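You operate a simulated robot arm through the tools that you are given. There is no shell and no other tool.

You are at the controls of a simulated robot arm. One attempt, no reset.

## Task
Close the clips drawer. Fetch the black tray from the top of the side bench and set it on the upper shelf under the grey bench. Fetch the green cloth and set it on the white card stack on the top of the side bench. Put the cream block marked "N5" from the top of the side bench on top of the small white carton there and the cream block that says "D4" on top of the white adapter. Put the brown-topped grey pad on the teal mat. Turn the tester rate knob to 3. Open the workbench drawer, put the purple felt block in the inside of the workbench drawer and shut the drawer again. Put the booklet on the top of the grey bench away on the beige desk beside the printer. Fetch the blue cable and set it on the grey case on the top of the grey bench. Take the pouch and leave it on the top of the grey workbench. Fetch the blue-tab tape strip and set it on the scratched glass. The order is free.

Only the result counts: the job must be done as asked and must still hold three seconds after the hand-in. Knocking over, shifting, dropping, spilling or breaking anything else fails it. Flat cloth is picked up by pressing the open fingertips on it (5 to 10 N) and closing them slowly along it; thin cloth reads only 2 to 8 mm in the jaws.

## Robot
A 7-joint arm with a two-finger parallel gripper on a trunk, on a base that drives. Base frame: it is fixed to the floor where the robot stands at the start and does not move with it; the origin is under the middle of the robot, x ahead of it, y to its left, z up. Units: cm, degrees, N and s.
With the tool pointing down near the work surface it reaches from about 10 to 90 cm from the robot's upright axis, wherever it stands. Its first joint turns from -166.0 to 166.0 degrees. Places, roughly: beige desk beside the printer (18x33 cm) [174, 320, 76]; black tray [-25, -350, 75]; blue cable (14x5x4 cm) [300, -320, 80]; blue-tab tape strip (20x5x3 cm) [140, -140, 80]; booklet [275, -300, 75]; brown-topped grey pad (5x4x3 cm) [160, -370, 90]; card stack [50, -375, 75]; clips drawer [-80, -310, 60]; cream block [75, -375, 75]; green cloth (6x9x3 cm) [10, -370, 90]; grey case [300, -350, 75]; inside of the workbench drawer [330, -90, 70]; pouch [275, -250, 75]; purple felt block (4x3x4 cm) [260, -310, 50]; scratched glass (29x20x1 cm) [160, -400, 90]; small white carton [100, -375, 100]; teal mat (42x25 cm) [-160, -312, 92]; tester rate knob [260, -320, 90]; top of the grey workbench (201x18 cm) [346, -100, 82]; upper shelf under the grey bench [280, -280, 50]; white adapter [75, -400, 75]; workbench drawer [320, -90, 70]. Payload 3.43 kg.
The TCP is the grasp point between the finger pads, 3 cm short of the fingertips. In the tool frame z runs along the fingers and y along their closing line. Largest opening 9.4 cm; finger width 2.8, thickness 1; the body of the gripper, 5 by 9.6 cm, starts 5.5 cm behind the TCP.
Orientation is that of the tool frame in the base frame, as [roll, pitch, yaw] about the fixed x, y, z axes, in that order (R = Rz(yaw) Ry(pitch) Rx(roll)). With the fingers straight down and closing along the base's y, the tool's x points along the base's -x, its y along +y and its z along -z.

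## Interface
- The arm moves only by the tool play_rows. Its argument "steps" is a list that holds one entry, the list of rows, each a list of 7 numbers: the shift along the tool's x, y, z in cm, then the turn, a rotation vector about the tool's x, y, z in rad, then the closure, from 0 (fully open) to 1 (shut). In form: [[[dx, dy, dz, rx, ry, rz, fingers], ...]]. A call has 1 to 20 rows; each row shifts and turns the commanded pose from where the row before left it, along the tool's axes as they then stand. Each row takes 0.2 s and may step no farther than 5 cm and 8.6 degrees from the row before; otherwise, or with a gripper value out of range, the whole call is refused. Where a pose cannot be reached the arm comes as near as it can. A force on the tool above 40 N (or 10 N above the force at the start of the call, whichever is more), or a blocked arm, ends the call early, and 0.2 s more pass. Each finger travels about 4.5 cm/s and halts on what it meets, pressing with about 28 N; the grip force reading is that of the motor and also rises with nothing between the fingers. The clock runs only during rows and for 0.2 s after the last one: add rows that do not move to give the fingers time. The reply holds the time, the measured pose of the TCP, the force on the tool along the base axes, the opening and the grip force, in the units named above and with some noise, with the torque about the TCP (base axes, N m) and any sound that the robot's microphone picked up.
- Cameras (640 x 400 px; columns grow to the right, rows downward): "scene" is now at [49.8, 20.71, 127.89]; the picture's right is [-0.10, -0.99, 0.00], its down [-0.79, 0.08, -0.61] and it looks along [0.61, -0.06, -0.79] (base axes); focal length 225 px, centre (320, 200). "wrist" rides on the gripper at [7.6, 1.4, -10.3] in the tool frame; the picture's right is [-0.18, 0.98, 0.00], its down [-0.75, -0.14, -0.64] and it looks along [-0.63, -0.12, 0.77] (tool axes); focal length 243 px, centre (320, 200). There is no depth. A picture from a camera that has moved, and an enlarged one, comes with that camera's place and axes in the base frame and with its lens.
- snapshot(camera): a new picture of that camera. The clock stands still meanwhile.
- slide_trunk(by): slides the trunk up (or, below 0, down) by that many cm; the arm and the scene camera ride with it, the base frame stays. It gives what a move gives, with no picture.
- base_move(legs): drives the robot by 1 to 6 legs, each [ahead, left, turn to the left] in cm, cm and degrees, along the robot's own axes; the way and the turn of a leg run together, so that a leg with both is an arc; at most 150 cm and 180 degrees a leg. The arm and the cameras ride along, it lands a little off, and it stops where it bumps. It gives what a move gives.
- head_to(pan, tilt): turns the head with the scene camera to pan (to the left, within 103 degrees either way) and tilt (down, from -29 to 69), counted from straight ahead of the robot. It gives what a move gives.
- enlarge(camera, box): a new picture of the part [left, top, right, bottom] of that camera's present view, enlarged. The clock stands still meanwhile.
- job_done(): hands the job in; it is judged then, once.

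Nothing tells you exact positions but the pictures and the camera data. Unless the task says otherwise, let go and move clear before handing in.

The tools are called after "Emit:" by a JSON object that holds its "api" and its "payload". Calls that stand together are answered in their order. play_rows: Moves the arm, as the interface text tells. Its arguments: {"type":"object","properties":{"steps":{"type":"array","items":{"type":"array","items":{"type":"array","items":{"type":"number"}}}}},"required":["steps"]} The other tools are called the same way: slide_trunk (by) slides the trunk up or down; base_move (legs) drives the base; head_to (pan, tilt) turns the head that bears the scene camera; snapshot (camera) takes a picture; enlarge (camera, box) takes an enlarged picture of a part of a camera's view; job_done () hands the job in.

At the start:

```text
time: 0.0
eef_pos: [69.47, -4.06, 76.14]
tool_rot: [-180.0, 0.0, 180.0]
wrist_force: [0.0, 0.6, 0.0]
moment: [0.0, 0.01, 0.01]
grip_width: 9.4
grip_force: 0.0
trunk travel left (down, up): [-40.0, 9.0]
robot x, y, heading: [-0.11, -0.1, -0.1]
head pan, tilt: [-5.8, 52.3]
```

scene: 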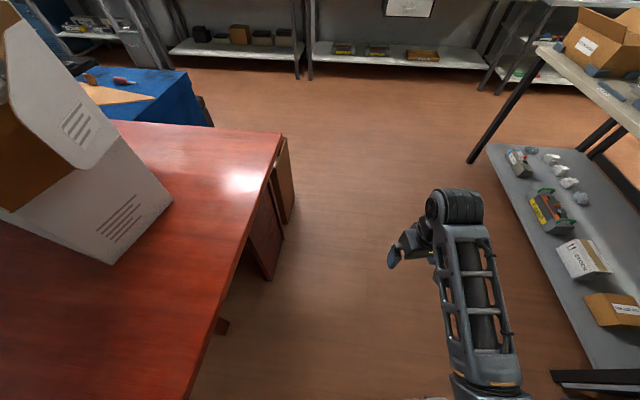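
wrist: 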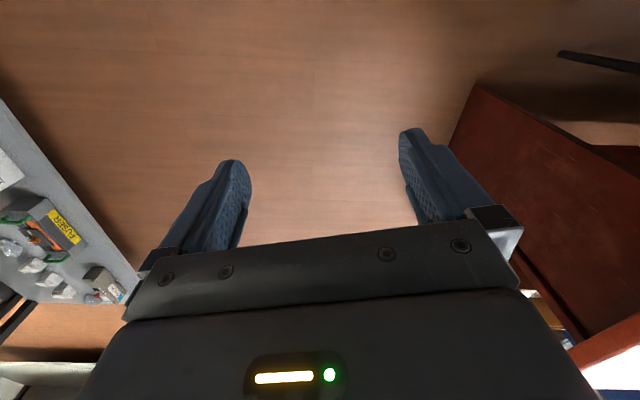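

I see a red desk on the left, shelving ahead, and a rack on the right with a lower shelf of goods. I'll look around first to map the room before driving.

Emit:
{"api": "head_to", "payload": {"pan": -60, "tilt": 20}}

Emit:
{"api": "snapshot", "payload": {"camera": "scene"}}

Emit:
{"api": "head_to", "payload": {"pan": -100, "tilt": 15}}

Emit:
{"api": "snapshot", "payload": {"camera": "scene"}}

Emit:
{"api": "head_to", "payload": {"pan": -10, "tilt": 15}}

Emit:
{"api": "snapshot", "payload": {"camera": "scene"}}

Emit:
{"api": "head_to", "payload": {"pan": 60, "tilt": 20}}

Emit:
{"api": "snapshot", "payload": {"camera": "scene"}}

```text
time: 1.2
eef_pos: [69.45, -4.15, 76.2]
tool_rot: [180.0, 0.0, 180.0]
wrist_force: [-0.5, 1.0, -0.1]
moment: [0.01, -0.02, 0.01]
grip_width: 9.4
grip_force: 0.0
trunk travel left (down, up): [-40.0, 9.0]
robot x, y, heading: [0.27, -0.07, -0.3]
head pan, tilt: [-60.0, 20.0]
```

```text
taken
camera scene: at [47.02, 13.41, 132.75], right [-0.87, -0.5, 0.0], down [-0.17, 0.3, -0.94], along [0.47, -0.81, -0.34], focal length 225 px, centre (320, 200)
```

scene: 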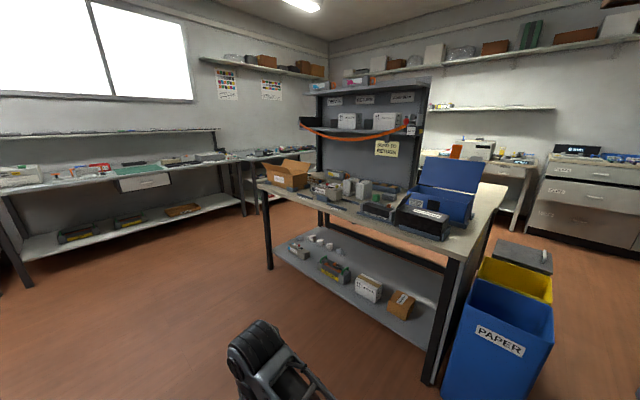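

```text
time: 2.3
eef_pos: [69.46, -4.08, 76.07]
tool_rot: [180.0, 0.0, -180.0]
wrist_force: [-0.2, 0.3, -0.3]
moment: [0.02, -0.02, 0.01]
grip_width: 9.42
grip_force: 0.0
trunk travel left (down, up): [-40.0, 9.0]
robot x, y, heading: [-0.22, -0.08, 0.2]
head pan, tilt: [-100.0, 15.0]
```

```text
taken
camera scene: at [40.75, 12.27, 133.57], right [-0.98, 0.17, 0.0], down [0.04, 0.26, -0.97], along [-0.17, -0.95, -0.26], focal length 225 px, centre (320, 200)
```

scene: 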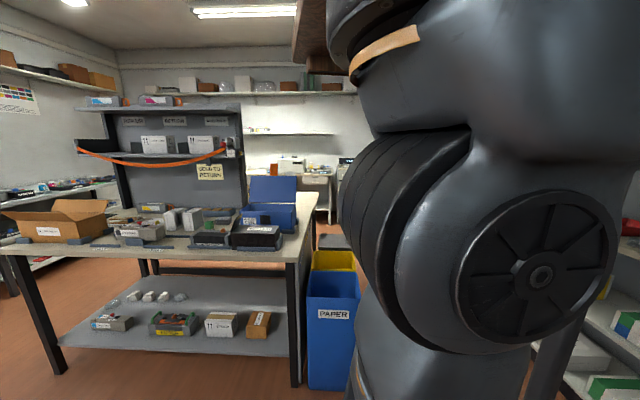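

```text
time: 4.0
eef_pos: [69.45, -4.11, 76.03]
tool_rot: [-180.0, 0.1, 180.0]
wrist_force: [-0.8, -0.6, -0.7]
moment: [0.01, 0.03, 0.07]
grip_width: 9.4
grip_force: 0.1
trunk travel left (down, up): [-40.0, 9.0]
robot x, y, heading: [-0.17, -0.08, -0.1]
head pan, tilt: [-10.0, 15.0]
```

```text
taken
camera scene: at [51.56, 19.84, 133.57], right [-0.17, -0.98, 0.0], down [-0.25, 0.05, -0.97], along [0.95, -0.17, -0.26], focal length 225 px, centre (320, 200)
```

scene: 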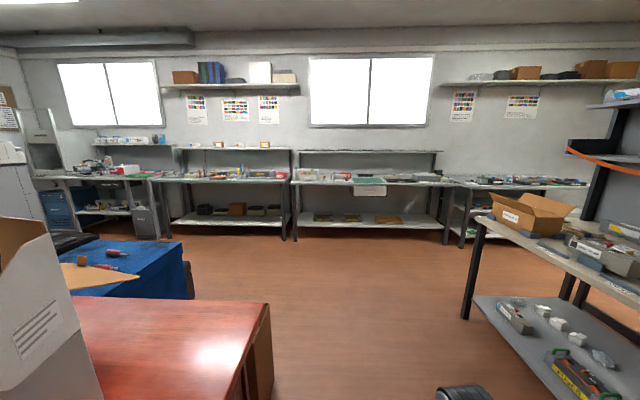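

```text
time: 5.4
eef_pos: [69.48, -4.12, 76.02]
tool_rot: [180.0, 0.0, 180.0]
wrist_force: [0.2, -0.6, 0.1]
moment: [-0.01, -0.02, 0.02]
grip_width: 9.43
grip_force: 0.1
trunk travel left (down, up): [-40.0, 9.0]
robot x, y, heading: [-0.17, -0.17, 0.0]
head pan, tilt: [60.0, 20.0]
```

```text
taken
camera scene: at [47.02, 29.53, 132.76], right [0.87, -0.5, 0.0], down [-0.17, -0.3, -0.94], along [0.47, 0.81, -0.34], focal length 225 px, centre (320, 200)
```

scene: 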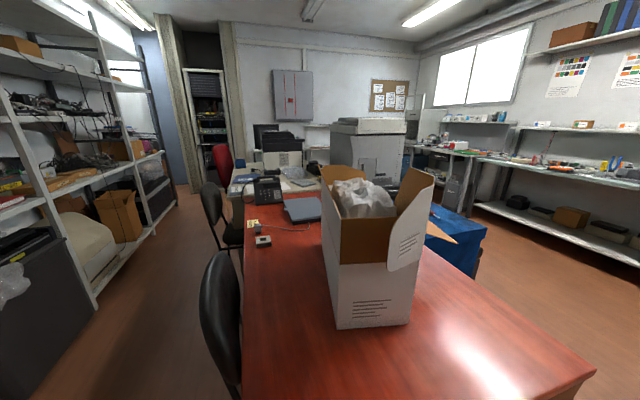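

The room has a middle bench to my right, grey benches along the far wall, and a side bench and drawers behind the island. I'll take enlarged looks to identify objects from here.

Emit:
{"api": "head_to", "payload": {"pan": -60, "tilt": 20}}

Emit:
{"api": "enlarge", "payload": {"camera": "scene", "box": [240, 150, 480, 300]}}

Emit:
{"api": "enlarge", "payload": {"camera": "scene", "box": [400, 90, 640, 240]}}

Emit:
{"api": "enlarge", "payload": {"camera": "scene", "box": [200, 90, 440, 240]}}

Emit:
{"api": "enlarge", "payload": {"camera": "scene", "box": [0, 100, 240, 250]}}

```text
time: 7.4
eef_pos: [69.35, -4.12, 76.14]
tool_rot: [180.0, 0.0, -180.0]
wrist_force: [-0.8, -0.4, 0.7]
moment: [0.02, -0.03, 0.01]
grip_width: 9.42
grip_force: 0.1
trunk travel left (down, up): [-40.0, 9.0]
robot x, y, heading: [0.05, -0.13, 0.0]
head pan, tilt: [-60.0, 20.0]
```

```text
2.67 times, centred on (360, 225) of scene
camera zoom: at [47.02, 13.41, 132.76], right [-0.87, -0.5, 0.0], down [-0.17, 0.3, -0.94], along [0.47, -0.81, -0.34], focal length 599 px, centre (213, 133)
```

zoom: 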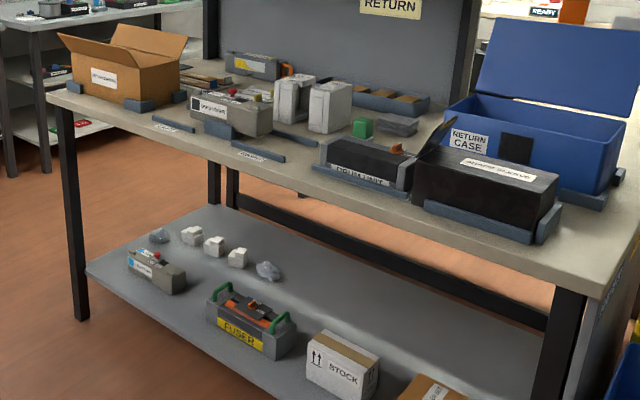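

```text
2.67 times, centred on (520, 165) of scene
camera zoom: at [47.02, 13.41, 132.76], right [-0.87, -0.5, 0.0], down [-0.17, 0.3, -0.94], along [0.47, -0.81, -0.34], focal length 599 px, centre (-213, 293)
```

zoom: 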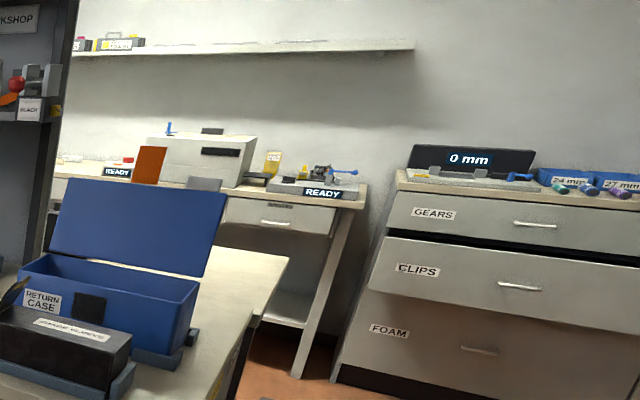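

```text
2.67 times, centred on (320, 165) of scene
camera zoom: at [47.02, 13.41, 132.76], right [-0.87, -0.5, 0.0], down [-0.17, 0.3, -0.94], along [0.47, -0.81, -0.34], focal length 599 px, centre (320, 293)
```

zoom: 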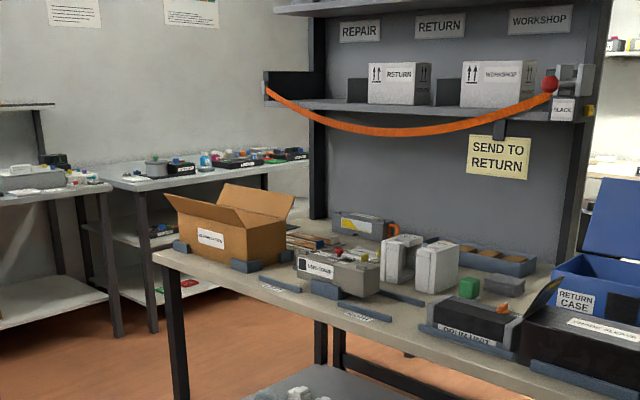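

```text
2.67 times, centred on (120, 175) of scene
camera zoom: at [47.02, 13.41, 132.76], right [-0.87, -0.5, 0.0], down [-0.17, 0.3, -0.94], along [0.47, -0.81, -0.34], focal length 599 px, centre (853, 267)
```

zoom: 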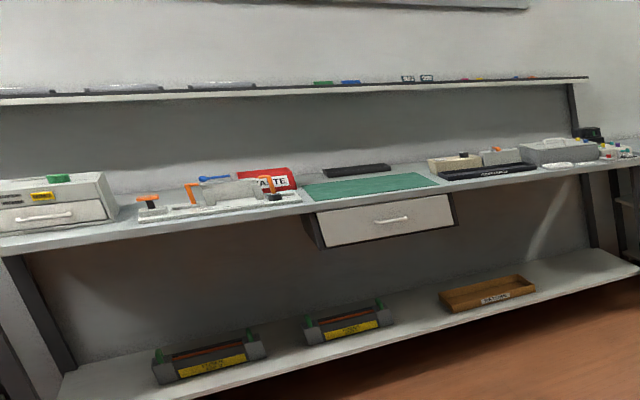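

The room's furniture appears rotated about −12.4° from my frame. I'll check my own body extents, then tuck the arm before driving.

Emit:
{"api": "head_to", "payload": {"pan": 0, "tilt": 69}}

Emit:
{"api": "snapshot", "payload": {"camera": "scene"}}

Emit:
{"api": "head_to", "payload": {"pan": -80, "tilt": 69}}

Emit:
{"api": "snapshot", "payload": {"camera": "scene"}}

Emit:
{"api": "head_to", "payload": {"pan": 90, "tilt": 69}}

Emit:
{"api": "snapshot", "payload": {"camera": "scene"}}

```text
time: 8.7
eef_pos: [69.41, -4.2, 76.14]
tool_rot: [-179.9, 0.0, -179.9]
wrist_force: [-0.6, -0.8, 0.4]
moment: [0.01, -0.02, -0.01]
grip_width: 9.42
grip_force: 0.0
trunk travel left (down, up): [-40.0, 9.0]
robot x, y, heading: [0.32, 0.1, -0.3]
head pan, tilt: [0.0, 68.8]
```

```text
taken
camera scene: at [47.96, 21.47, 126.01], right [0.0, -1.0, 0.0], down [-0.93, 0.0, -0.36], along [0.36, 0.0, -0.93], focal length 225 px, centre (320, 200)
```

scene: 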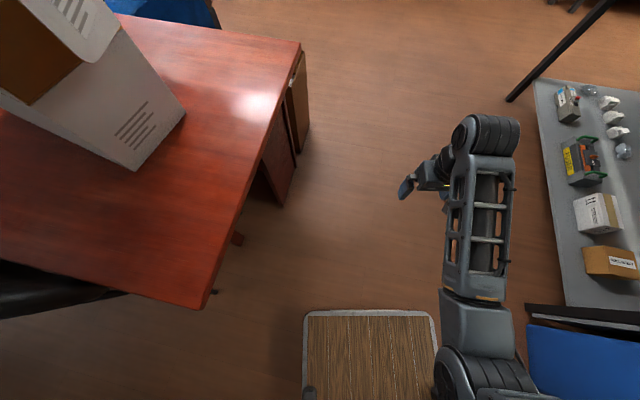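

```text
time: 10.2
eef_pos: [69.57, -4.07, 76.15]
tool_rot: [180.0, 0.0, 179.9]
wrist_force: [-0.2, 0.6, 0.5]
moment: [0.01, 0.01, 0.01]
grip_width: 9.38
grip_force: 0.1
trunk travel left (down, up): [-40.0, 9.0]
robot x, y, heading: [-0.09, 0.27, -0.0]
head pan, tilt: [-80.0, 68.8]
```

```text
taken
camera scene: at [43.34, 15.97, 126.0], right [-0.98, -0.17, 0.0], down [-0.16, 0.92, -0.36], along [0.06, -0.36, -0.93], focal length 225 px, centre (320, 200)
```

scene: 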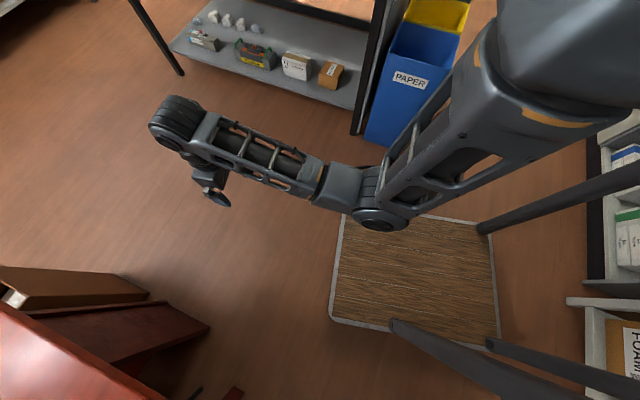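

```text
time: 12.8
eef_pos: [69.51, -4.12, 76.11]
tool_rot: [180.0, 0.0, -179.9]
wrist_force: [0.2, -0.8, 0.2]
moment: [0.0, 0.02, 0.04]
grip_width: 9.41
grip_force: 0.0
trunk travel left (down, up): [-40.0, 9.0]
robot x, y, heading: [-0.16, -0.09, -0.3]
head pan, tilt: [90.0, 68.8]
```

```text
taken
camera scene: at [42.36, 27.06, 126.0], right [1.0, 0.0, 0.0], down [0.0, -0.93, -0.36], along [0.0, 0.36, -0.93], focal length 225 px, centre (320, 200)
```

scene: 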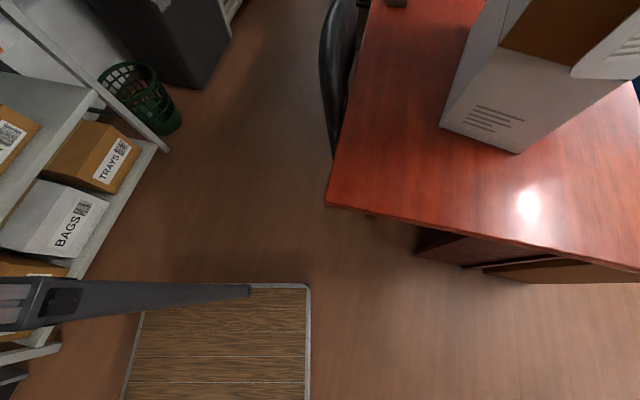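

My platform is about 77×56 cm and the aisle is wide enough. I'll tuck the arm back and up, then turn to align with the furniture and move toward the island.

Emit:
{"api": "play_rows", "payload": {"steps": [[[0, 0, -5, 0, 0, 0, 0], [0, 0, -5, 0, 0, 0, 0], [0, 0, -5, 0, 0, 0, 0], [4, 0, -3, 0, 0, 0, 0], [4, 0, -3, 0, 0, 0, 0], [4, 0, -3, 0, 0, 0, 0], [4, 0, 0, 0, 0, 0, 0], [4, 0, 0, 0, 0, 0, 0], [4, 0, 0, 0, 0, 0, 0], [4, 0, 0, 0, 0, 0, 0]]]}}

Emit:
{"api": "base_move", "payload": {"legs": [[0, 0, -12.4]]}}

Emit:
{"api": "head_to", "payload": {"pan": -30, "tilt": 45}}

Emit:
{"api": "snapshot", "payload": {"camera": "scene"}}

```text
time: 15.0
eef_pos: [46.38, -1.1, 78.4]
tool_rot: [176.2, -3.6, 179.3]
wrist_force: [0.7, 0.0, 0.6]
moment: [-0.02, 0.01, 0.02]
grip_width: 9.39
grip_force: 0.0
out of reach, approached as far as the arm can: row 1, 2, 3, 4, 5, 6
trunk travel left (down, up): [-40.0, 9.0]
robot x, y, heading: [-0.08, 0.1, -0.0]
head pan, tilt: [90.0, 68.8]
```

```text
time: 16.2
eef_pos: [45.06, -11.19, 78.17]
tool_rot: [176.4, -3.5, 166.7]
wrist_force: [-0.6, -0.6, -0.4]
moment: [0.01, 0.01, 0.01]
grip_width: 9.39
grip_force: 0.1
trunk travel left (down, up): [-40.0, 9.0]
robot x, y, heading: [-0.03, 0.35, -12.6]
head pan, tilt: [90.0, 68.8]
```

```text
time: 18.2
eef_pos: [45.02, -11.12, 78.42]
tool_rot: [176.3, -3.6, 166.7]
wrist_force: [0.1, 0.0, 0.6]
moment: [0.02, 0.04, 0.01]
grip_width: 9.4
grip_force: 0.1
trunk travel left (down, up): [-40.0, 9.0]
robot x, y, heading: [-0.2, 0.03, -12.5]
head pan, tilt: [-30.0, 45.0]
```

```text
taken
camera scene: at [52.01, 6.29, 128.89], right [-0.68, -0.74, 0.0], down [-0.52, 0.48, -0.71], along [0.52, -0.48, -0.71], focal length 225 px, centre (320, 200)
```

scene: 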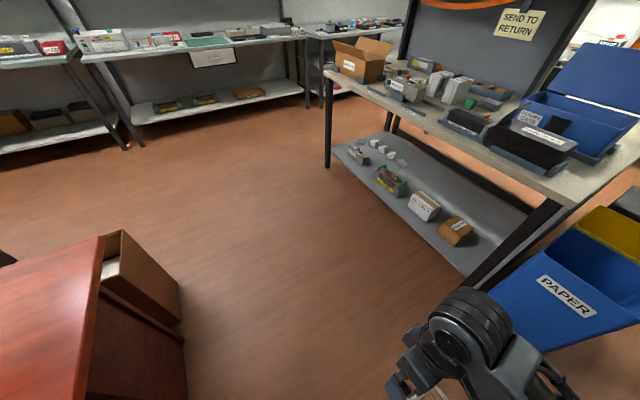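

The arm tops out around z 78 with the trunk here. I'll raise the trunk fully and test the arm's height range.

Emit:
{"api": "slide_trunk", "payload": {"by": 9}}

Emit:
{"api": "play_rows", "payload": {"steps": [[[0, 0, -4, 0, 0, 0, 0], [0, 0, -4, 0, 0, 0, 0], [0, 0, -4, 0, 0, 0, 0], [0, 0, -4, 0, 0, 0, 0]]]}}

Emit:
{"api": "snapshot", "payload": {"camera": "scene"}}

```text
time: 19.4
eef_pos: [44.93, -11.1, 87.32]
tool_rot: [176.3, -3.6, 166.6]
wrist_force: [0.3, 0.7, 0.1]
moment: [0.01, -0.02, 0.03]
grip_width: 9.38
grip_force: 0.0
trunk travel left (down, up): [-49.0, 0.0]
robot x, y, heading: [-0.04, 0.07, -12.6]
head pan, tilt: [-30.0, 45.0]
```

```text
time: 20.4
eef_pos: [50.08, -14.09, 98.72]
tool_rot: [176.4, -3.8, 166.7]
wrist_force: [0.0, 0.3, -0.1]
moment: [-0.02, 0.02, 0.04]
grip_width: 9.42
grip_force: 0.0
out of reach, approached as far as the arm can: row 2, 3, 4
trunk travel left (down, up): [-49.0, 0.0]
robot x, y, heading: [0.11, -0.02, -12.7]
head pan, tilt: [-30.0, 45.0]
```

```text
taken
camera scene: at [52.03, 6.3, 137.87], right [-0.68, -0.74, 0.0], down [-0.52, 0.48, -0.71], along [0.52, -0.48, -0.71], focal length 225 px, centre (320, 200)
```

scene: 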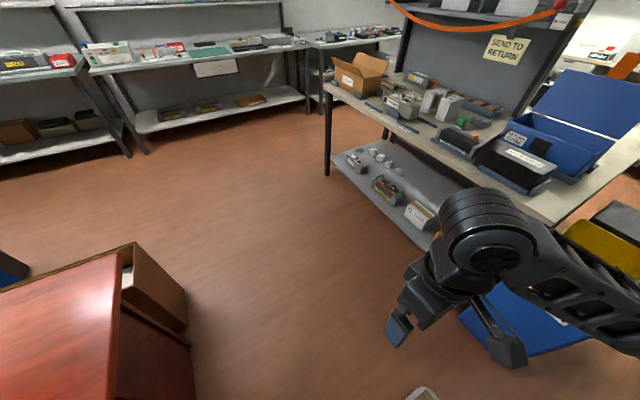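

With the trunk raised the arm reaches about z 98, enough for bench tops. I'll drive along the aisle to the island's left half and then turn to face it.

Emit:
{"api": "base_move", "payload": {"legs": [[135, -5, 0]]}}

Emit:
{"api": "head_to", "payload": {"pan": -80, "tilt": 45}}

Emit:
{"api": "snapshot", "payload": {"camera": "scene"}}

Emit:
{"api": "head_to", "payload": {"pan": 10, "tilt": 25}}

Emit:
{"api": "snapshot", "payload": {"camera": "scene"}}

```text
time: 27.1
eef_pos: [179.51, -49.59, 98.64]
tool_rot: [176.3, -3.7, 166.1]
wrist_force: [0.1, -0.5, -0.3]
moment: [0.01, 0.01, -0.01]
grip_width: 9.36
grip_force: 0.0
trunk travel left (down, up): [-49.0, 0.0]
robot x, y, heading: [129.51, -35.04, -13.1]
head pan, tilt: [-30.0, 45.0]
```

```text
time: 28.3
eef_pos: [179.54, -49.62, 98.65]
tool_rot: [176.3, -3.7, 166.2]
wrist_force: [0.1, -0.2, -0.5]
moment: [-0.03, 0.04, 0.01]
grip_width: 9.38
grip_force: 0.1
trunk travel left (down, up): [-49.0, 0.0]
robot x, y, heading: [129.66, -35.09, -12.9]
head pan, tilt: [-80.0, 45.0]
```

```text
taken
camera scene: at [175.31, -31.72, 137.89], right [-1.0, 0.06, 0.0], down [0.04, 0.71, -0.71], along [-0.04, -0.71, -0.71], focal length 225 px, centre (320, 200)
```

scene: 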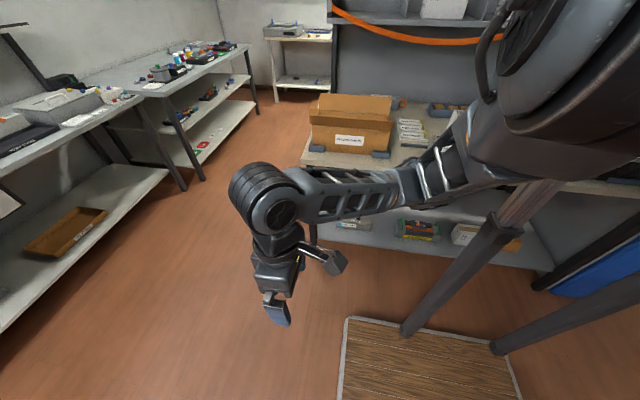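

```text
time: 30.0
eef_pos: [179.48, -49.63, 98.6]
tool_rot: [176.3, -3.6, 166.1]
wrist_force: [0.4, -0.8, 0.6]
moment: [0.03, 0.02, 0.0]
grip_width: 9.4
grip_force: 0.1
trunk travel left (down, up): [-49.0, 0.0]
robot x, y, heading: [129.89, -34.55, -13.2]
head pan, tilt: [10.0, 25.0]
```

```text
taken
camera scene: at [184.96, -24.12, 140.95], right [-0.06, -1.0, 0.0], down [-0.42, 0.02, -0.91], along [0.9, -0.05, -0.42], focal length 225 px, centre (320, 200)
```

scene: 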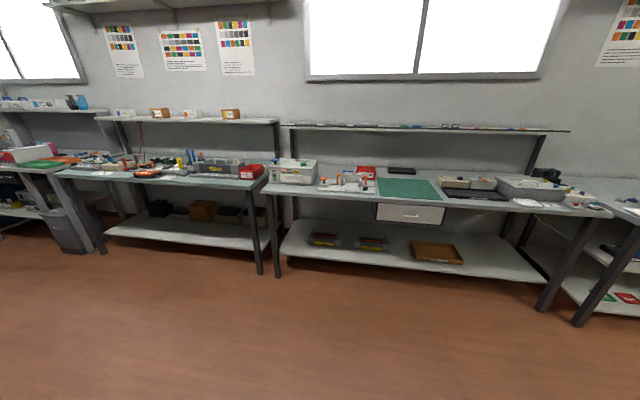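

I'm at about U=134 in the aisle. I'll turn right to face the island and look down at its top.

Emit:
{"api": "base_move", "payload": {"legs": [[0, 0, -89.5]]}}

Emit:
{"api": "head_to", "payload": {"pan": 0, "tilt": 45}}

Emit:
{"api": "snapshot", "payload": {"camera": "scene"}}

```text
time: 34.1
eef_pos: [116.06, -85.1, 98.58]
tool_rot: [176.3, -3.8, 77.5]
wrist_force: [-0.5, 0.4, 0.1]
moment: [-0.03, -0.02, 0.0]
grip_width: 9.39
grip_force: 0.0
trunk travel left (down, up): [-49.0, 0.0]
robot x, y, heading: [129.58, -34.42, -101.7]
head pan, tilt: [10.0, 25.0]
```

```text
time: 35.0
eef_pos: [116.19, -85.11, 98.7]
tool_rot: [176.3, -3.6, 77.4]
wrist_force: [0.3, 0.0, 0.3]
moment: [0.01, -0.02, 0.01]
grip_width: 9.43
grip_force: 0.0
trunk travel left (down, up): [-49.0, 0.0]
robot x, y, heading: [129.79, -34.72, -101.7]
head pan, tilt: [0.0, 45.0]
```

```text
taken
camera scene: at [140.49, -88.54, 137.9], right [-0.98, 0.2, 0.0], down [0.14, 0.69, -0.71], along [-0.14, -0.69, -0.71], focal length 225 px, centre (320, 200)
```

scene: 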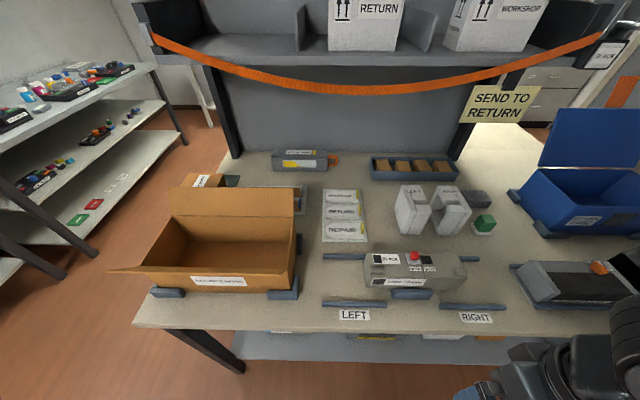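

Emit:
{"api": "enlarge", "payload": {"camera": "scene", "box": [160, 130, 400, 330]}}

Emit:
{"api": "enlarge", "payload": {"camera": "scene", "box": [360, 130, 640, 330]}}

Emit:
{"api": "enlarge", "payload": {"camera": "scene", "box": [0, 40, 200, 240]}}

```text
2.00 times, centred on (280, 230) of scene
camera zoom: at [140.49, -88.54, 137.9], right [-0.98, 0.2, 0.0], down [0.14, 0.69, -0.71], along [-0.14, -0.69, -0.71], focal length 449 px, centre (400, 140)
```

zoom: 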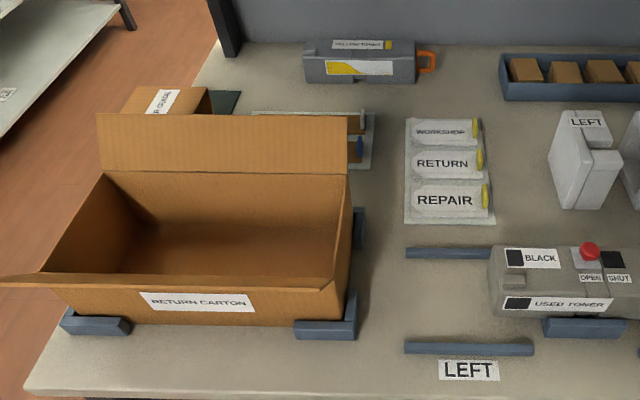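

```text
2.00 times, centred on (500, 230) of scene
camera zoom: at [140.49, -88.54, 137.9], right [-0.98, 0.2, 0.0], down [0.14, 0.69, -0.71], along [-0.14, -0.69, -0.71], focal length 449 px, centre (-40, 140)
```

zoom: 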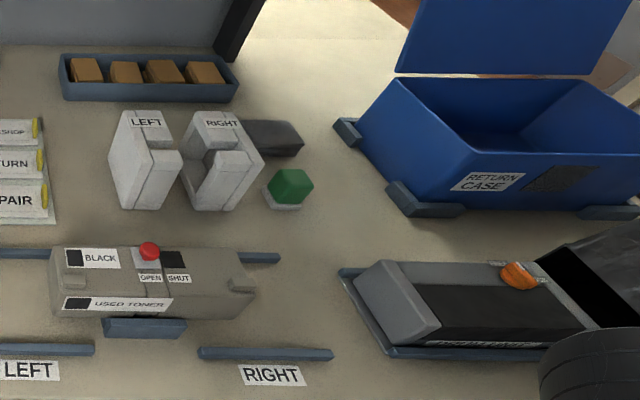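

```text
2.00 times, centred on (100, 140) of scene
camera zoom: at [140.49, -88.54, 137.9], right [-0.98, 0.2, 0.0], down [0.14, 0.69, -0.71], along [-0.14, -0.69, -0.71], focal length 449 px, centre (760, 320)
```

zoom: 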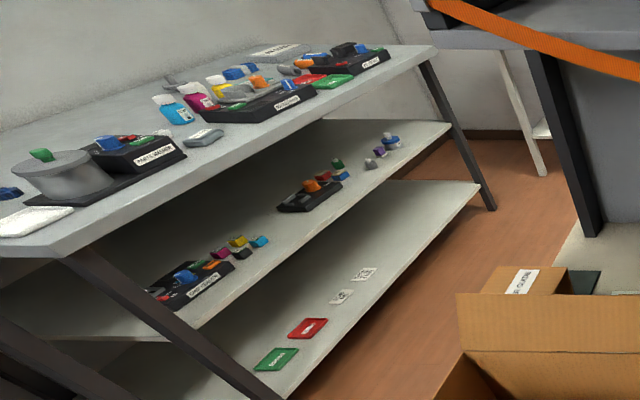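

The blue-tab strip seems to be behind the return carton. I'll zoom in more and consider access from the island's east end.

Emit:
{"api": "enlarge", "payload": {"camera": "scene", "box": [200, 160, 380, 260]}}

Emit:
{"api": "snapshot", "payload": {"camera": "wrist"}}

```text
3.56 times, centred on (290, 210) of scene
camera zoom: at [140.49, -88.54, 137.9], right [-0.98, 0.2, 0.0], down [0.14, 0.69, -0.71], along [-0.14, -0.69, -0.71], focal length 798 px, centre (427, 164)
```

zoom: 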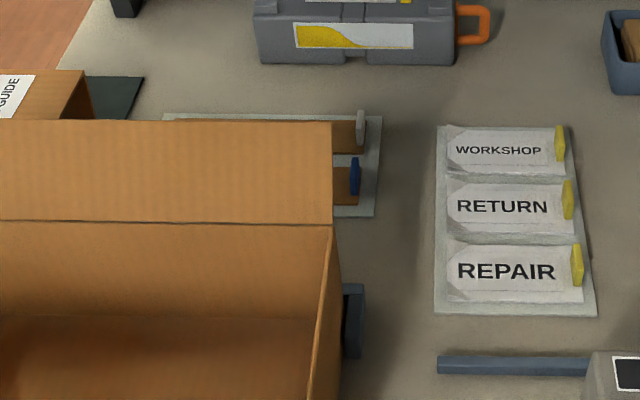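

```text
taken
camera wrist: at [118.27, -78.55, 109.52], right [0.92, -0.4, 0.05], down [-0.35, -0.73, 0.58], along [-0.19, -0.55, -0.81], focal length 243 px, centre (320, 200)
```

wrist: 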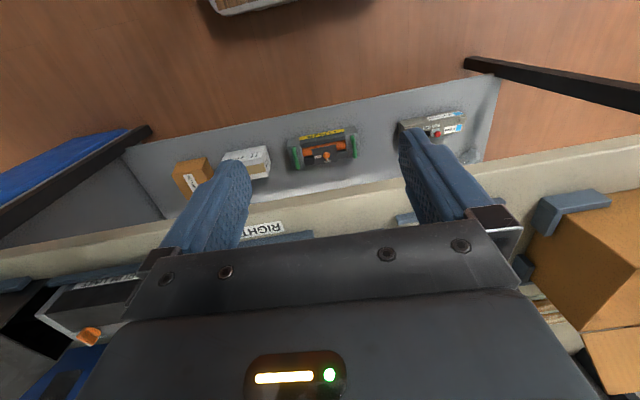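

The strips stand on a pad behind the carton, best reached from the island's east end. I'll strafe east, go south, and turn to face west.

Emit:
{"api": "base_move", "payload": {"legs": [[0, 131, 0], [100, 0, 0], [0, 0, -90]]}}

Emit:
{"api": "snapshot", "payload": {"camera": "scene"}}

```text
time: 50.3
eef_pos: [191.22, -146.6, 98.72]
tool_rot: [176.3, -3.7, -11.7]
wrist_force: [-0.9, 0.4, 0.3]
moment: [-0.01, -0.04, 0.0]
grip_width: 9.39
grip_force: 0.1
trunk travel left (down, up): [-49.0, 0.0]
robot x, y, heading: [241.7, -159.37, 168.8]
head pan, tilt: [0.0, 45.0]
```

```text
taken
camera scene: at [188.3, -170.93, 137.89], right [0.19, 0.98, 0.0], down [0.69, -0.14, -0.71], along [-0.69, 0.14, -0.71], focal length 225 px, centre (320, 200)
```

scene: 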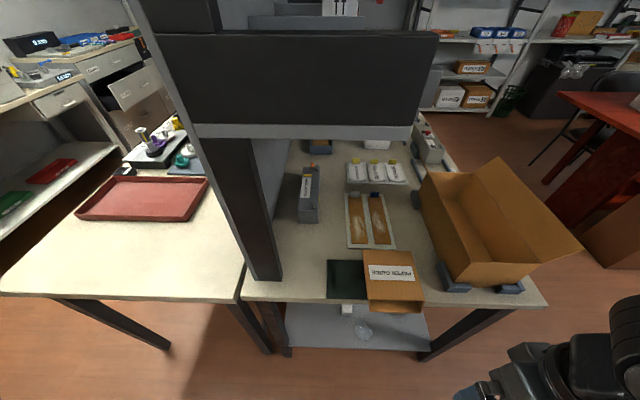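

Emit:
{"api": "enlarge", "payload": {"camera": "scene", "box": [320, 170, 440, 260]}}

Emit:
{"api": "enlarge", "payload": {"camera": "scene", "box": [60, 100, 300, 250]}}

Emit:
{"api": "snapshot", "payload": {"camera": "wrist"}}

```text
4.44 times, centred on (380, 215) of scene
camera zoom: at [188.3, -170.93, 137.89], right [0.19, 0.98, 0.0], down [0.69, -0.14, -0.71], along [-0.69, 0.14, -0.71], focal length 998 px, centre (53, 133)
```

zoom: 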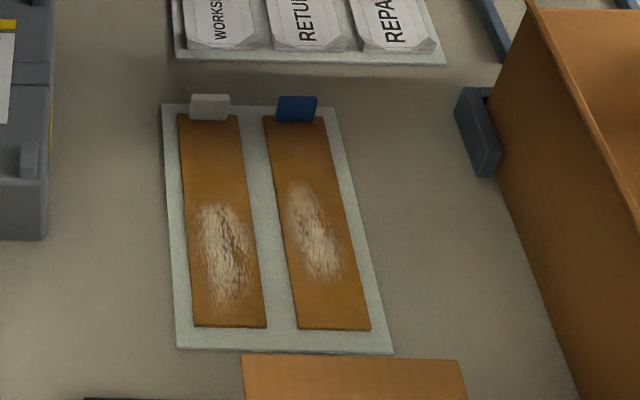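

```text
2.67 times, centred on (180, 175) of scene
camera zoom: at [188.3, -170.93, 137.89], right [0.19, 0.98, 0.0], down [0.69, -0.14, -0.71], along [-0.69, 0.14, -0.71], focal length 599 px, centre (693, 267)
```

zoom: 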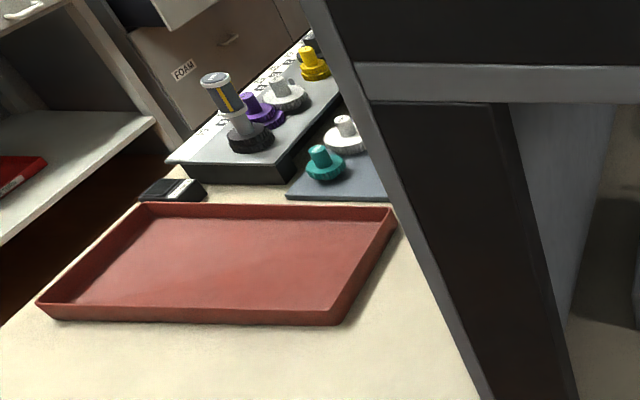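

```text
taken
camera wrist: at [197.81, -148.86, 109.52], right [-0.39, -0.92, 0.05], down [-0.74, 0.34, 0.58], along [-0.55, 0.19, -0.81], focal length 243 px, centre (320, 200)
```

wrist: 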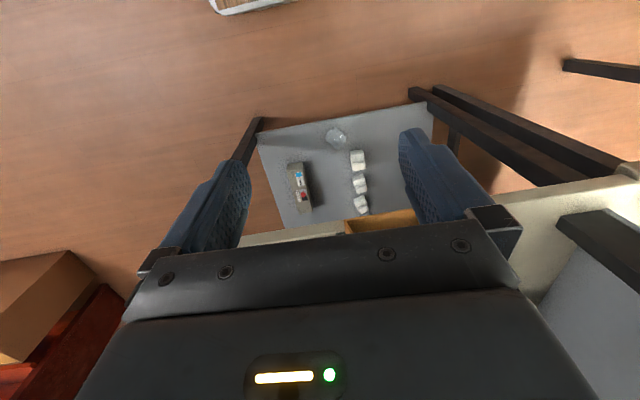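

The blue tab stands up at the far end of the north strip, at about (136.8, −140.8, 84). I'll check how the arm bends before reaching over.

Emit:
{"api": "head_to", "payload": {"pan": -45, "tilt": 60}}

Emit:
{"api": "snapshot", "payload": {"camera": "scene"}}

Emit:
{"api": "head_to", "payload": {"pan": -85, "tilt": 35}}

Emit:
{"api": "snapshot", "payload": {"camera": "scene"}}

```text
time: 51.4
eef_pos: [191.26, -146.62, 98.63]
tool_rot: [176.3, -3.7, -11.8]
wrist_force: [0.3, 0.6, -0.7]
moment: [-0.02, -0.01, 0.01]
grip_width: 9.39
grip_force: 0.1
trunk travel left (down, up): [-49.0, 0.0]
robot x, y, heading: [241.59, -159.53, 168.6]
head pan, tilt: [-45.0, 60.0]
```

```text
taken
camera scene: at [192.56, -166.97, 135.94], right [0.83, 0.56, 0.0], down [0.48, -0.72, -0.5], along [-0.28, 0.42, -0.87], focal length 225 px, centre (320, 200)
```

scene: 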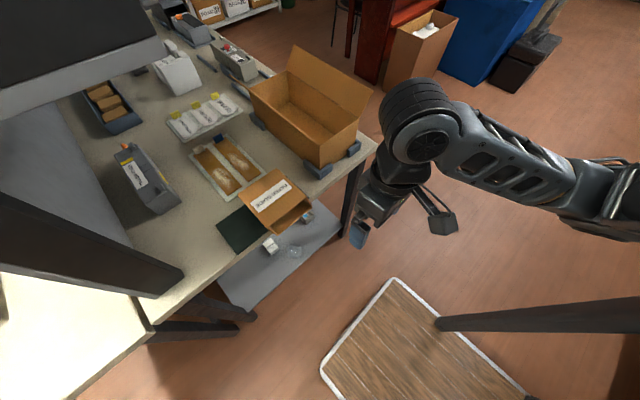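

```text
time: 52.5
eef_pos: [191.2, -146.56, 98.58]
tool_rot: [176.2, -3.7, -11.8]
wrist_force: [0.5, -0.1, 0.4]
moment: [0.0, 0.03, 0.0]
grip_width: 9.39
grip_force: 0.1
trunk travel left (down, up): [-49.0, 0.0]
robot x, y, heading: [241.36, -159.56, 168.8]
head pan, tilt: [-85.0, 35.0]
```

```text
taken
camera scene: at [197.22, -163.75, 139.37], right [0.99, -0.11, 0.0], down [-0.06, -0.57, -0.82], along [0.09, 0.81, -0.57], focal length 225 px, centre (320, 200)
```

scene: 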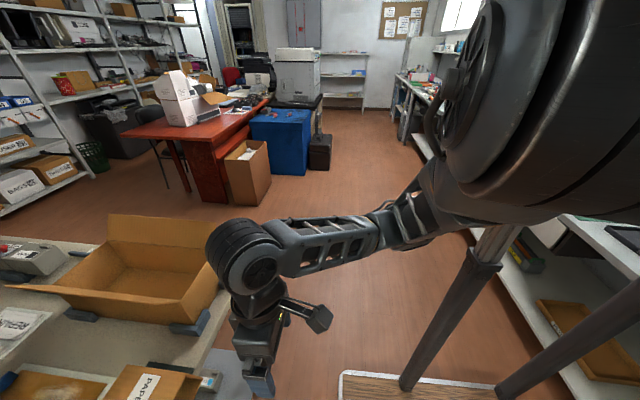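

The arm's forearm runs level to the wrist, leaving room between the carton flap and the overhead shelf. I'll rotate the wrist so the fingers close along the strip's length with the camera on the clear side, and half-close the fingers.

Emit:
{"api": "play_rows", "payload": {"steps": [[[0, 0, 0, 0.065, -0.065, 0, 0.5], [0, 0, 0, 0, 0, 0.1437, 0.5], [0, 0, 0, 0, 0, 0.1437, 0.5], [0, 0, 0, 0, 0, 0.1437, 0.5], [0, 0, 0, 0, 0, 0.1437, 0.5], [0, 0, 0, 0, 0, 0.1437, 0.5], [0, 0, 0, 0, 0, 0.1437, 0.5], [0, 0, 0, 0, 0, 0.1437, 0.5], [0, 0, 0, 0, 0, 0.1437, 0.5], [0, 0, 0, 0, 0, 0.1437, 0.5], [0, 0, 0, 0, 0, 0.1437, 0.5], [0, 0, 0, 0, 0, 0.1437, 0.5]]]}}

Emit:
{"api": "base_move", "payload": {"legs": [[26.5, 4.5, -1.1]]}}

Emit:
{"api": "head_to", "payload": {"pan": 0, "tilt": 50}}

Emit:
{"api": "snapshot", "payload": {"camera": "scene"}}

Emit:
{"api": "snapshot", "payload": {"camera": "wrist"}}

```text
time: 55.1
eef_pos: [190.39, -146.42, 97.77]
tool_rot: [-179.8, 0.0, -102.7]
wrist_force: [0.6, 0.3, -0.6]
moment: [0.0, -0.01, 0.0]
grip_width: 4.71
grip_force: 0.0
out of reach, approached as far as the arm can: row 1
trunk travel left (down, up): [-49.0, 0.0]
robot x, y, heading: [241.88, -159.82, 169.1]
head pan, tilt: [-85.0, 35.0]
```

```text
time: 57.0
eef_pos: [164.14, -144.95, 97.85]
tool_rot: [-180.0, 0.0, -103.2]
wrist_force: [0.4, 0.6, -0.4]
moment: [-0.03, 0.02, 0.02]
grip_width: 4.69
grip_force: 0.0
trunk travel left (down, up): [-49.0, 0.0]
robot x, y, heading: [215.7, -158.92, 168.3]
head pan, tilt: [-85.0, 35.0]
```

```text
time: 58.5
eef_pos: [164.2, -144.94, 97.89]
tool_rot: [-179.8, -0.1, -103.2]
wrist_force: [0.2, -0.5, 0.4]
moment: [0.0, -0.01, -0.01]
grip_width: 4.7
grip_force: 0.0
trunk travel left (down, up): [-49.0, 0.0]
robot x, y, heading: [215.25, -158.47, 168.3]
head pan, tilt: [0.0, 50.0]
```

```text
taken
camera scene: at [162.26, -169.59, 137.2], right [0.21, 0.98, 0.0], down [0.75, -0.16, -0.64], along [-0.63, 0.13, -0.77], focal length 225 px, centre (320, 200)
```

scene: 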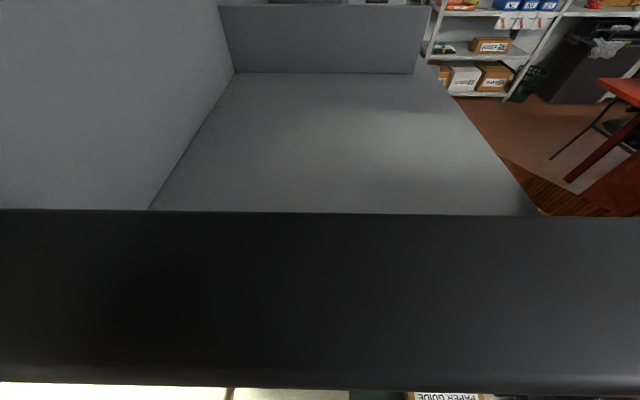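

```text
taken
camera wrist: at [160.99, -152.11, 108.18], right [-0.92, 0.4, 0.0], down [0.31, 0.7, 0.64], along [0.26, 0.59, -0.77], focal length 243 px, centre (320, 200)
```

wrist: 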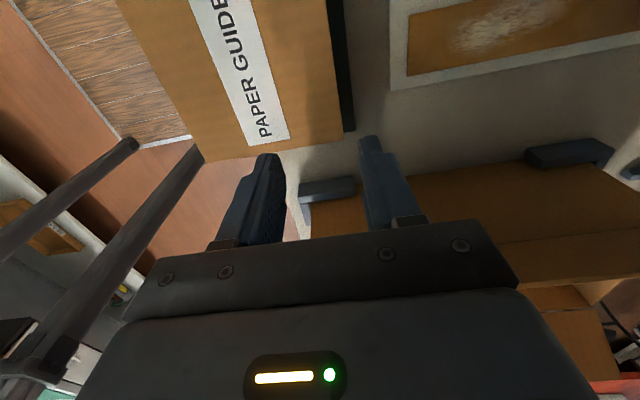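

The head is now beside the overhead shelf, so I'll use the wrist camera. I'll extend the arm west toward the tab, staying high, and look.

Emit:
{"api": "play_rows", "payload": {"steps": [[[0.3, 3.9, 0, 0, 0, 0, 0.5], [0.3, 3.9, 0, 0, 0, 0, 0.5], [0.3, 3.9, 0, 0, 0, 0, 0.5], [0.3, 3.9, 0, 0, 0, 0, 0.5], [0.3, 3.9, 0, 0, 0, 0, 0.5], [0.3, 3.9, 0, 0, 0, 0, 0.5], [0.4, 3.9, 0, 0, 0, 0, 0.5]]]}}

Emit:
{"api": "snapshot", "payload": {"camera": "wrist"}}

```text
time: 60.1
eef_pos: [136.97, -140.89, 97.92]
tool_rot: [180.0, 0.0, -103.2]
wrist_force: [0.3, -0.3, 0.2]
moment: [0.03, 0.03, -0.03]
grip_width: 4.66
grip_force: 0.0
trunk travel left (down, up): [-49.0, 0.0]
robot x, y, heading: [215.69, -158.79, 168.2]
head pan, tilt: [0.0, 50.0]
```

```text
taken
camera wrist: at [133.79, -147.96, 108.12], right [-0.92, 0.4, 0.0], down [0.31, 0.7, 0.64], along [0.26, 0.59, -0.77], focal length 243 px, centre (320, 200)
```

wrist: 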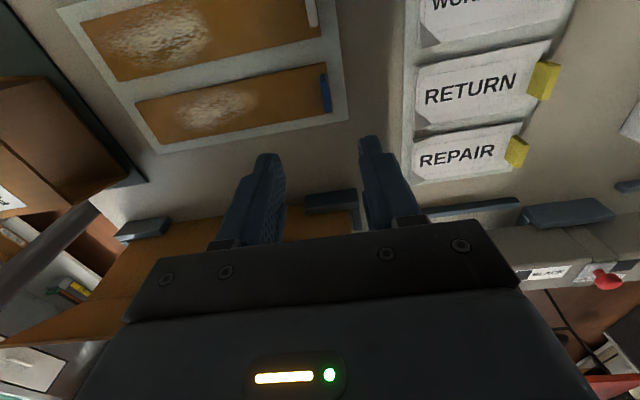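

Emit:
{"api": "enlarge", "payload": {"camera": "wrist", "box": [240, 40, 400, 140]}}

```text
4.00 times, centred on (320, 90) of wrist
camera zoom: at [133.79, -147.96, 108.12], right [-0.92, 0.4, 0.0], down [0.31, 0.7, 0.64], along [0.26, 0.59, -0.77], focal length 970 px, centre (320, 640)
```

zoom: 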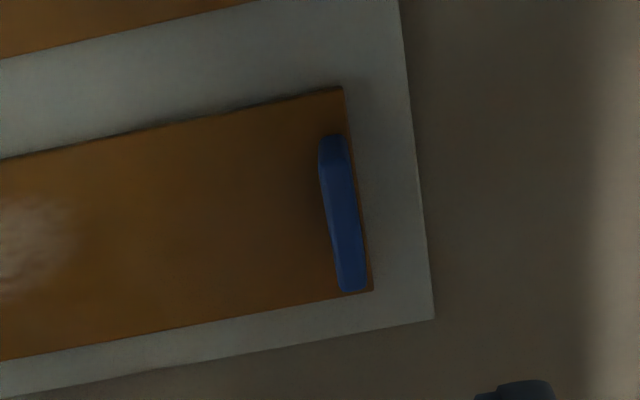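

The tab top is at about (136.1, −141.5) running nearly north–south. I'll centre over it and lower the fingertips around it.

Emit:
{"api": "play_rows", "payload": {"steps": [[[0.75, 0.75, 3, 0, 0, 0, 0.5], [0, 0, 3, 0, 0, 0, 0.5], [0, 0, 3, 0, 0, 0, 0.5], [0, 0, 1.5, 0, 0, 0, 0.5]]]}}

Emit:
{"api": "snapshot", "payload": {"camera": "wrist"}}

```text
time: 61.1
eef_pos: [136.21, -141.38, 87.37]
tool_rot: [180.0, -0.1, -103.3]
wrist_force: [-0.8, -0.6, 0.6]
moment: [0.0, -0.05, -0.01]
grip_width: 4.69
grip_force: 0.1
trunk travel left (down, up): [-49.0, 0.0]
robot x, y, heading: [215.44, -158.63, 168.5]
head pan, tilt: [0.0, 50.0]
```

```text
taken
camera wrist: at [132.91, -148.51, 97.66], right [-0.92, 0.4, 0.0], down [0.31, 0.7, 0.64], along [0.26, 0.59, -0.77], focal length 243 px, centre (320, 200)
```

wrist: 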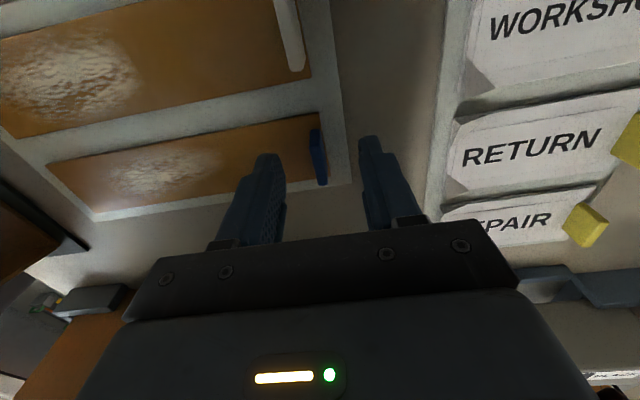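

The tab sits between the fingertips. I'll lower a bit more, then close slowly.

Emit:
{"api": "play_rows", "payload": {"steps": [[[0.2, 0, 0.7, 0, 0, 0, 0.5], [0, 0, 0.6, 0, 0, 0, 0.5], [0, 0, 0, 0, 0, 0, 0.7], [0, 0, 0, 0, 0, 0, 0.85], [0, 0, 0, 0, 0, 0, 1], [0, 0, 0, 0, 0, 0, 1], [0, 0, 0, 0, 0, 0, 1], [0, 0, 0, 0, 0, 0, 1]]]}}

Emit:
{"api": "snapshot", "payload": {"camera": "wrist"}}

```text
time: 62.9
eef_pos: [136.17, -141.7, 86.11]
tool_rot: [-179.8, 0.0, -103.2]
wrist_force: [0.0, -0.5, 0.1]
moment: [-0.02, 0.0, 0.0]
grip_width: 0.5
grip_force: 28.0
trunk travel left (down, up): [-49.0, 0.0]
robot x, y, heading: [215.25, -158.79, 168.1]
head pan, tilt: [0.0, 50.0]
```

```text
taken
camera wrist: at [132.94, -148.78, 96.34], right [-0.92, 0.4, 0.0], down [0.31, 0.7, 0.64], along [0.26, 0.59, -0.77], focal length 243 px, centre (320, 200)
```

wrist: 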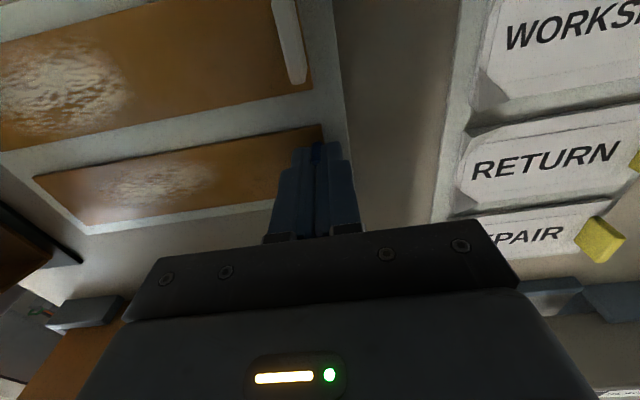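

Gripped on a 0.5 cm tab. I'll lift gently and check.

Emit:
{"api": "play_rows", "payload": {"steps": [[[0, 0, -1, 0, 0, 0, 1], [0, 0, -1, 0, 0, 0, 1], [0, 0, -2, 0, 0, 0, 1], [0, 0, -2, 0, 0, 0, 1], [0, 0, -2, 0, 0, 0, 1], [0, 0, -2, 0, 0, 0, 1], [0, 0, -1.5, 0, 0, 0, 1]]]}}

Emit:
{"api": "snapshot", "payload": {"camera": "wrist"}}

```text
time: 64.5
eef_pos: [136.26, -141.59, 97.57]
tool_rot: [-180.0, 0.0, -103.1]
wrist_force: [0.4, -0.3, -0.2]
moment: [-0.04, 0.03, 0.02]
grip_width: 0.5
grip_force: 28.0
trunk travel left (down, up): [-49.0, 0.0]
robot x, y, heading: [215.49, -158.41, 168.2]
head pan, tilt: [0.0, 50.0]
```

```text
taken
camera wrist: at [133.0, -148.81, 107.88], right [-0.92, 0.4, 0.0], down [0.31, 0.7, 0.64], along [0.26, 0.59, -0.77], focal length 243 px, centre (320, 200)
```

wrist: 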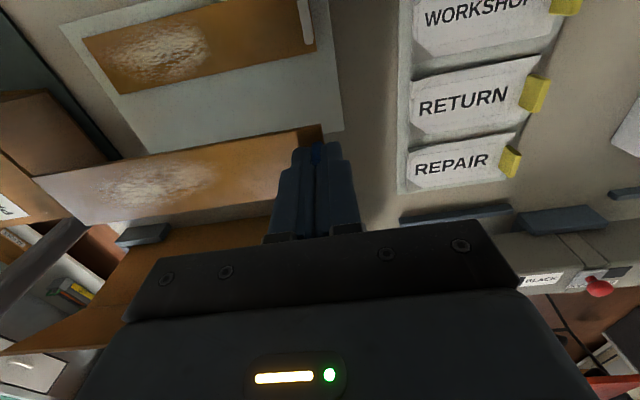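

The strip came up cleanly. I'll retract the arm a little, back away from the island, and turn to face south toward the side bench.

Emit:
{"api": "play_rows", "payload": {"steps": [[[0, -2, 0, 0, 0, 0, 1], [0, -3, 0, 0, 0, 0, 1], [0, -3, 0, 0, 0, 0, 1], [0, -3, 0, 0, 0, 0, 1], [0, -3, 0, 0, 0, 0, 1], [0, -3, 0, 0, 0, 0, 1]]]}}

Emit:
{"api": "base_move", "payload": {"legs": [[-20, 0, 0]]}}

Emit:
{"api": "snapshot", "payload": {"camera": "scene"}}

Emit:
{"api": "head_to", "payload": {"pan": 90, "tilt": 30}}

Emit:
{"api": "snapshot", "payload": {"camera": "scene"}}

```text
time: 65.9
eef_pos: [152.68, -145.39, 97.64]
tool_rot: [-179.9, 0.0, -103.1]
wrist_force: [-0.4, -0.1, 0.3]
moment: [-0.01, 0.01, -0.01]
grip_width: 0.47
grip_force: 28.0
trunk travel left (down, up): [-49.0, 0.0]
robot x, y, heading: [214.98, -158.98, 168.1]
head pan, tilt: [0.0, 50.0]
```

```text
time: 67.5
eef_pos: [171.84, -149.48, 97.66]
tool_rot: [-179.9, 0.0, -103.3]
wrist_force: [0.6, 0.3, -0.4]
moment: [0.0, 0.01, 0.03]
grip_width: 0.49
grip_force: 27.7
trunk travel left (down, up): [-49.0, 0.0]
robot x, y, heading: [234.66, -162.51, 168.1]
head pan, tilt: [0.0, 50.0]
```

```text
taken
camera scene: at [181.45, -173.56, 137.19], right [0.21, 0.98, 0.0], down [0.75, -0.16, -0.64], along [-0.63, 0.13, -0.77], focal length 225 px, centre (320, 200)
```

scene: 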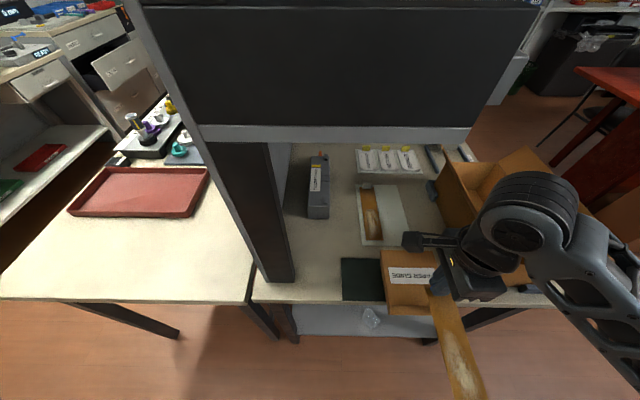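

```text
time: 69.2
eef_pos: [171.95, -149.45, 97.66]
tool_rot: [-180.0, 0.0, -103.3]
wrist_force: [-0.1, 0.6, -0.5]
moment: [-0.02, 0.01, 0.0]
grip_width: 0.5
grip_force: 28.1
trunk travel left (down, up): [-49.0, 0.0]
robot x, y, heading: [234.52, -162.78, 168.3]
head pan, tilt: [90.0, 30.0]
```

```text
taken
camera scene: at [187.12, -184.0, 140.15], right [-0.98, 0.21, 0.0], down [0.1, 0.49, -0.87], along [-0.18, -0.85, -0.5], focal length 225 px, centre (320, 200)
```

scene: 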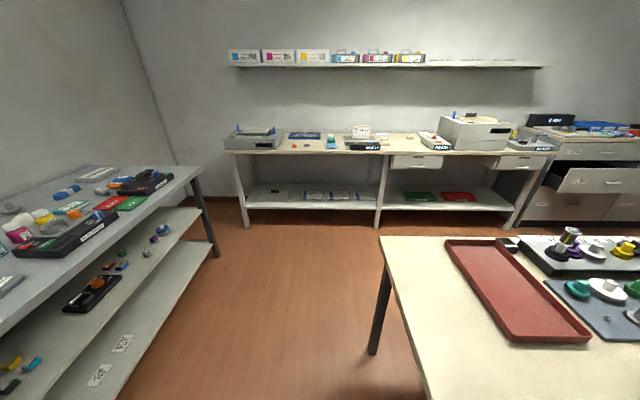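

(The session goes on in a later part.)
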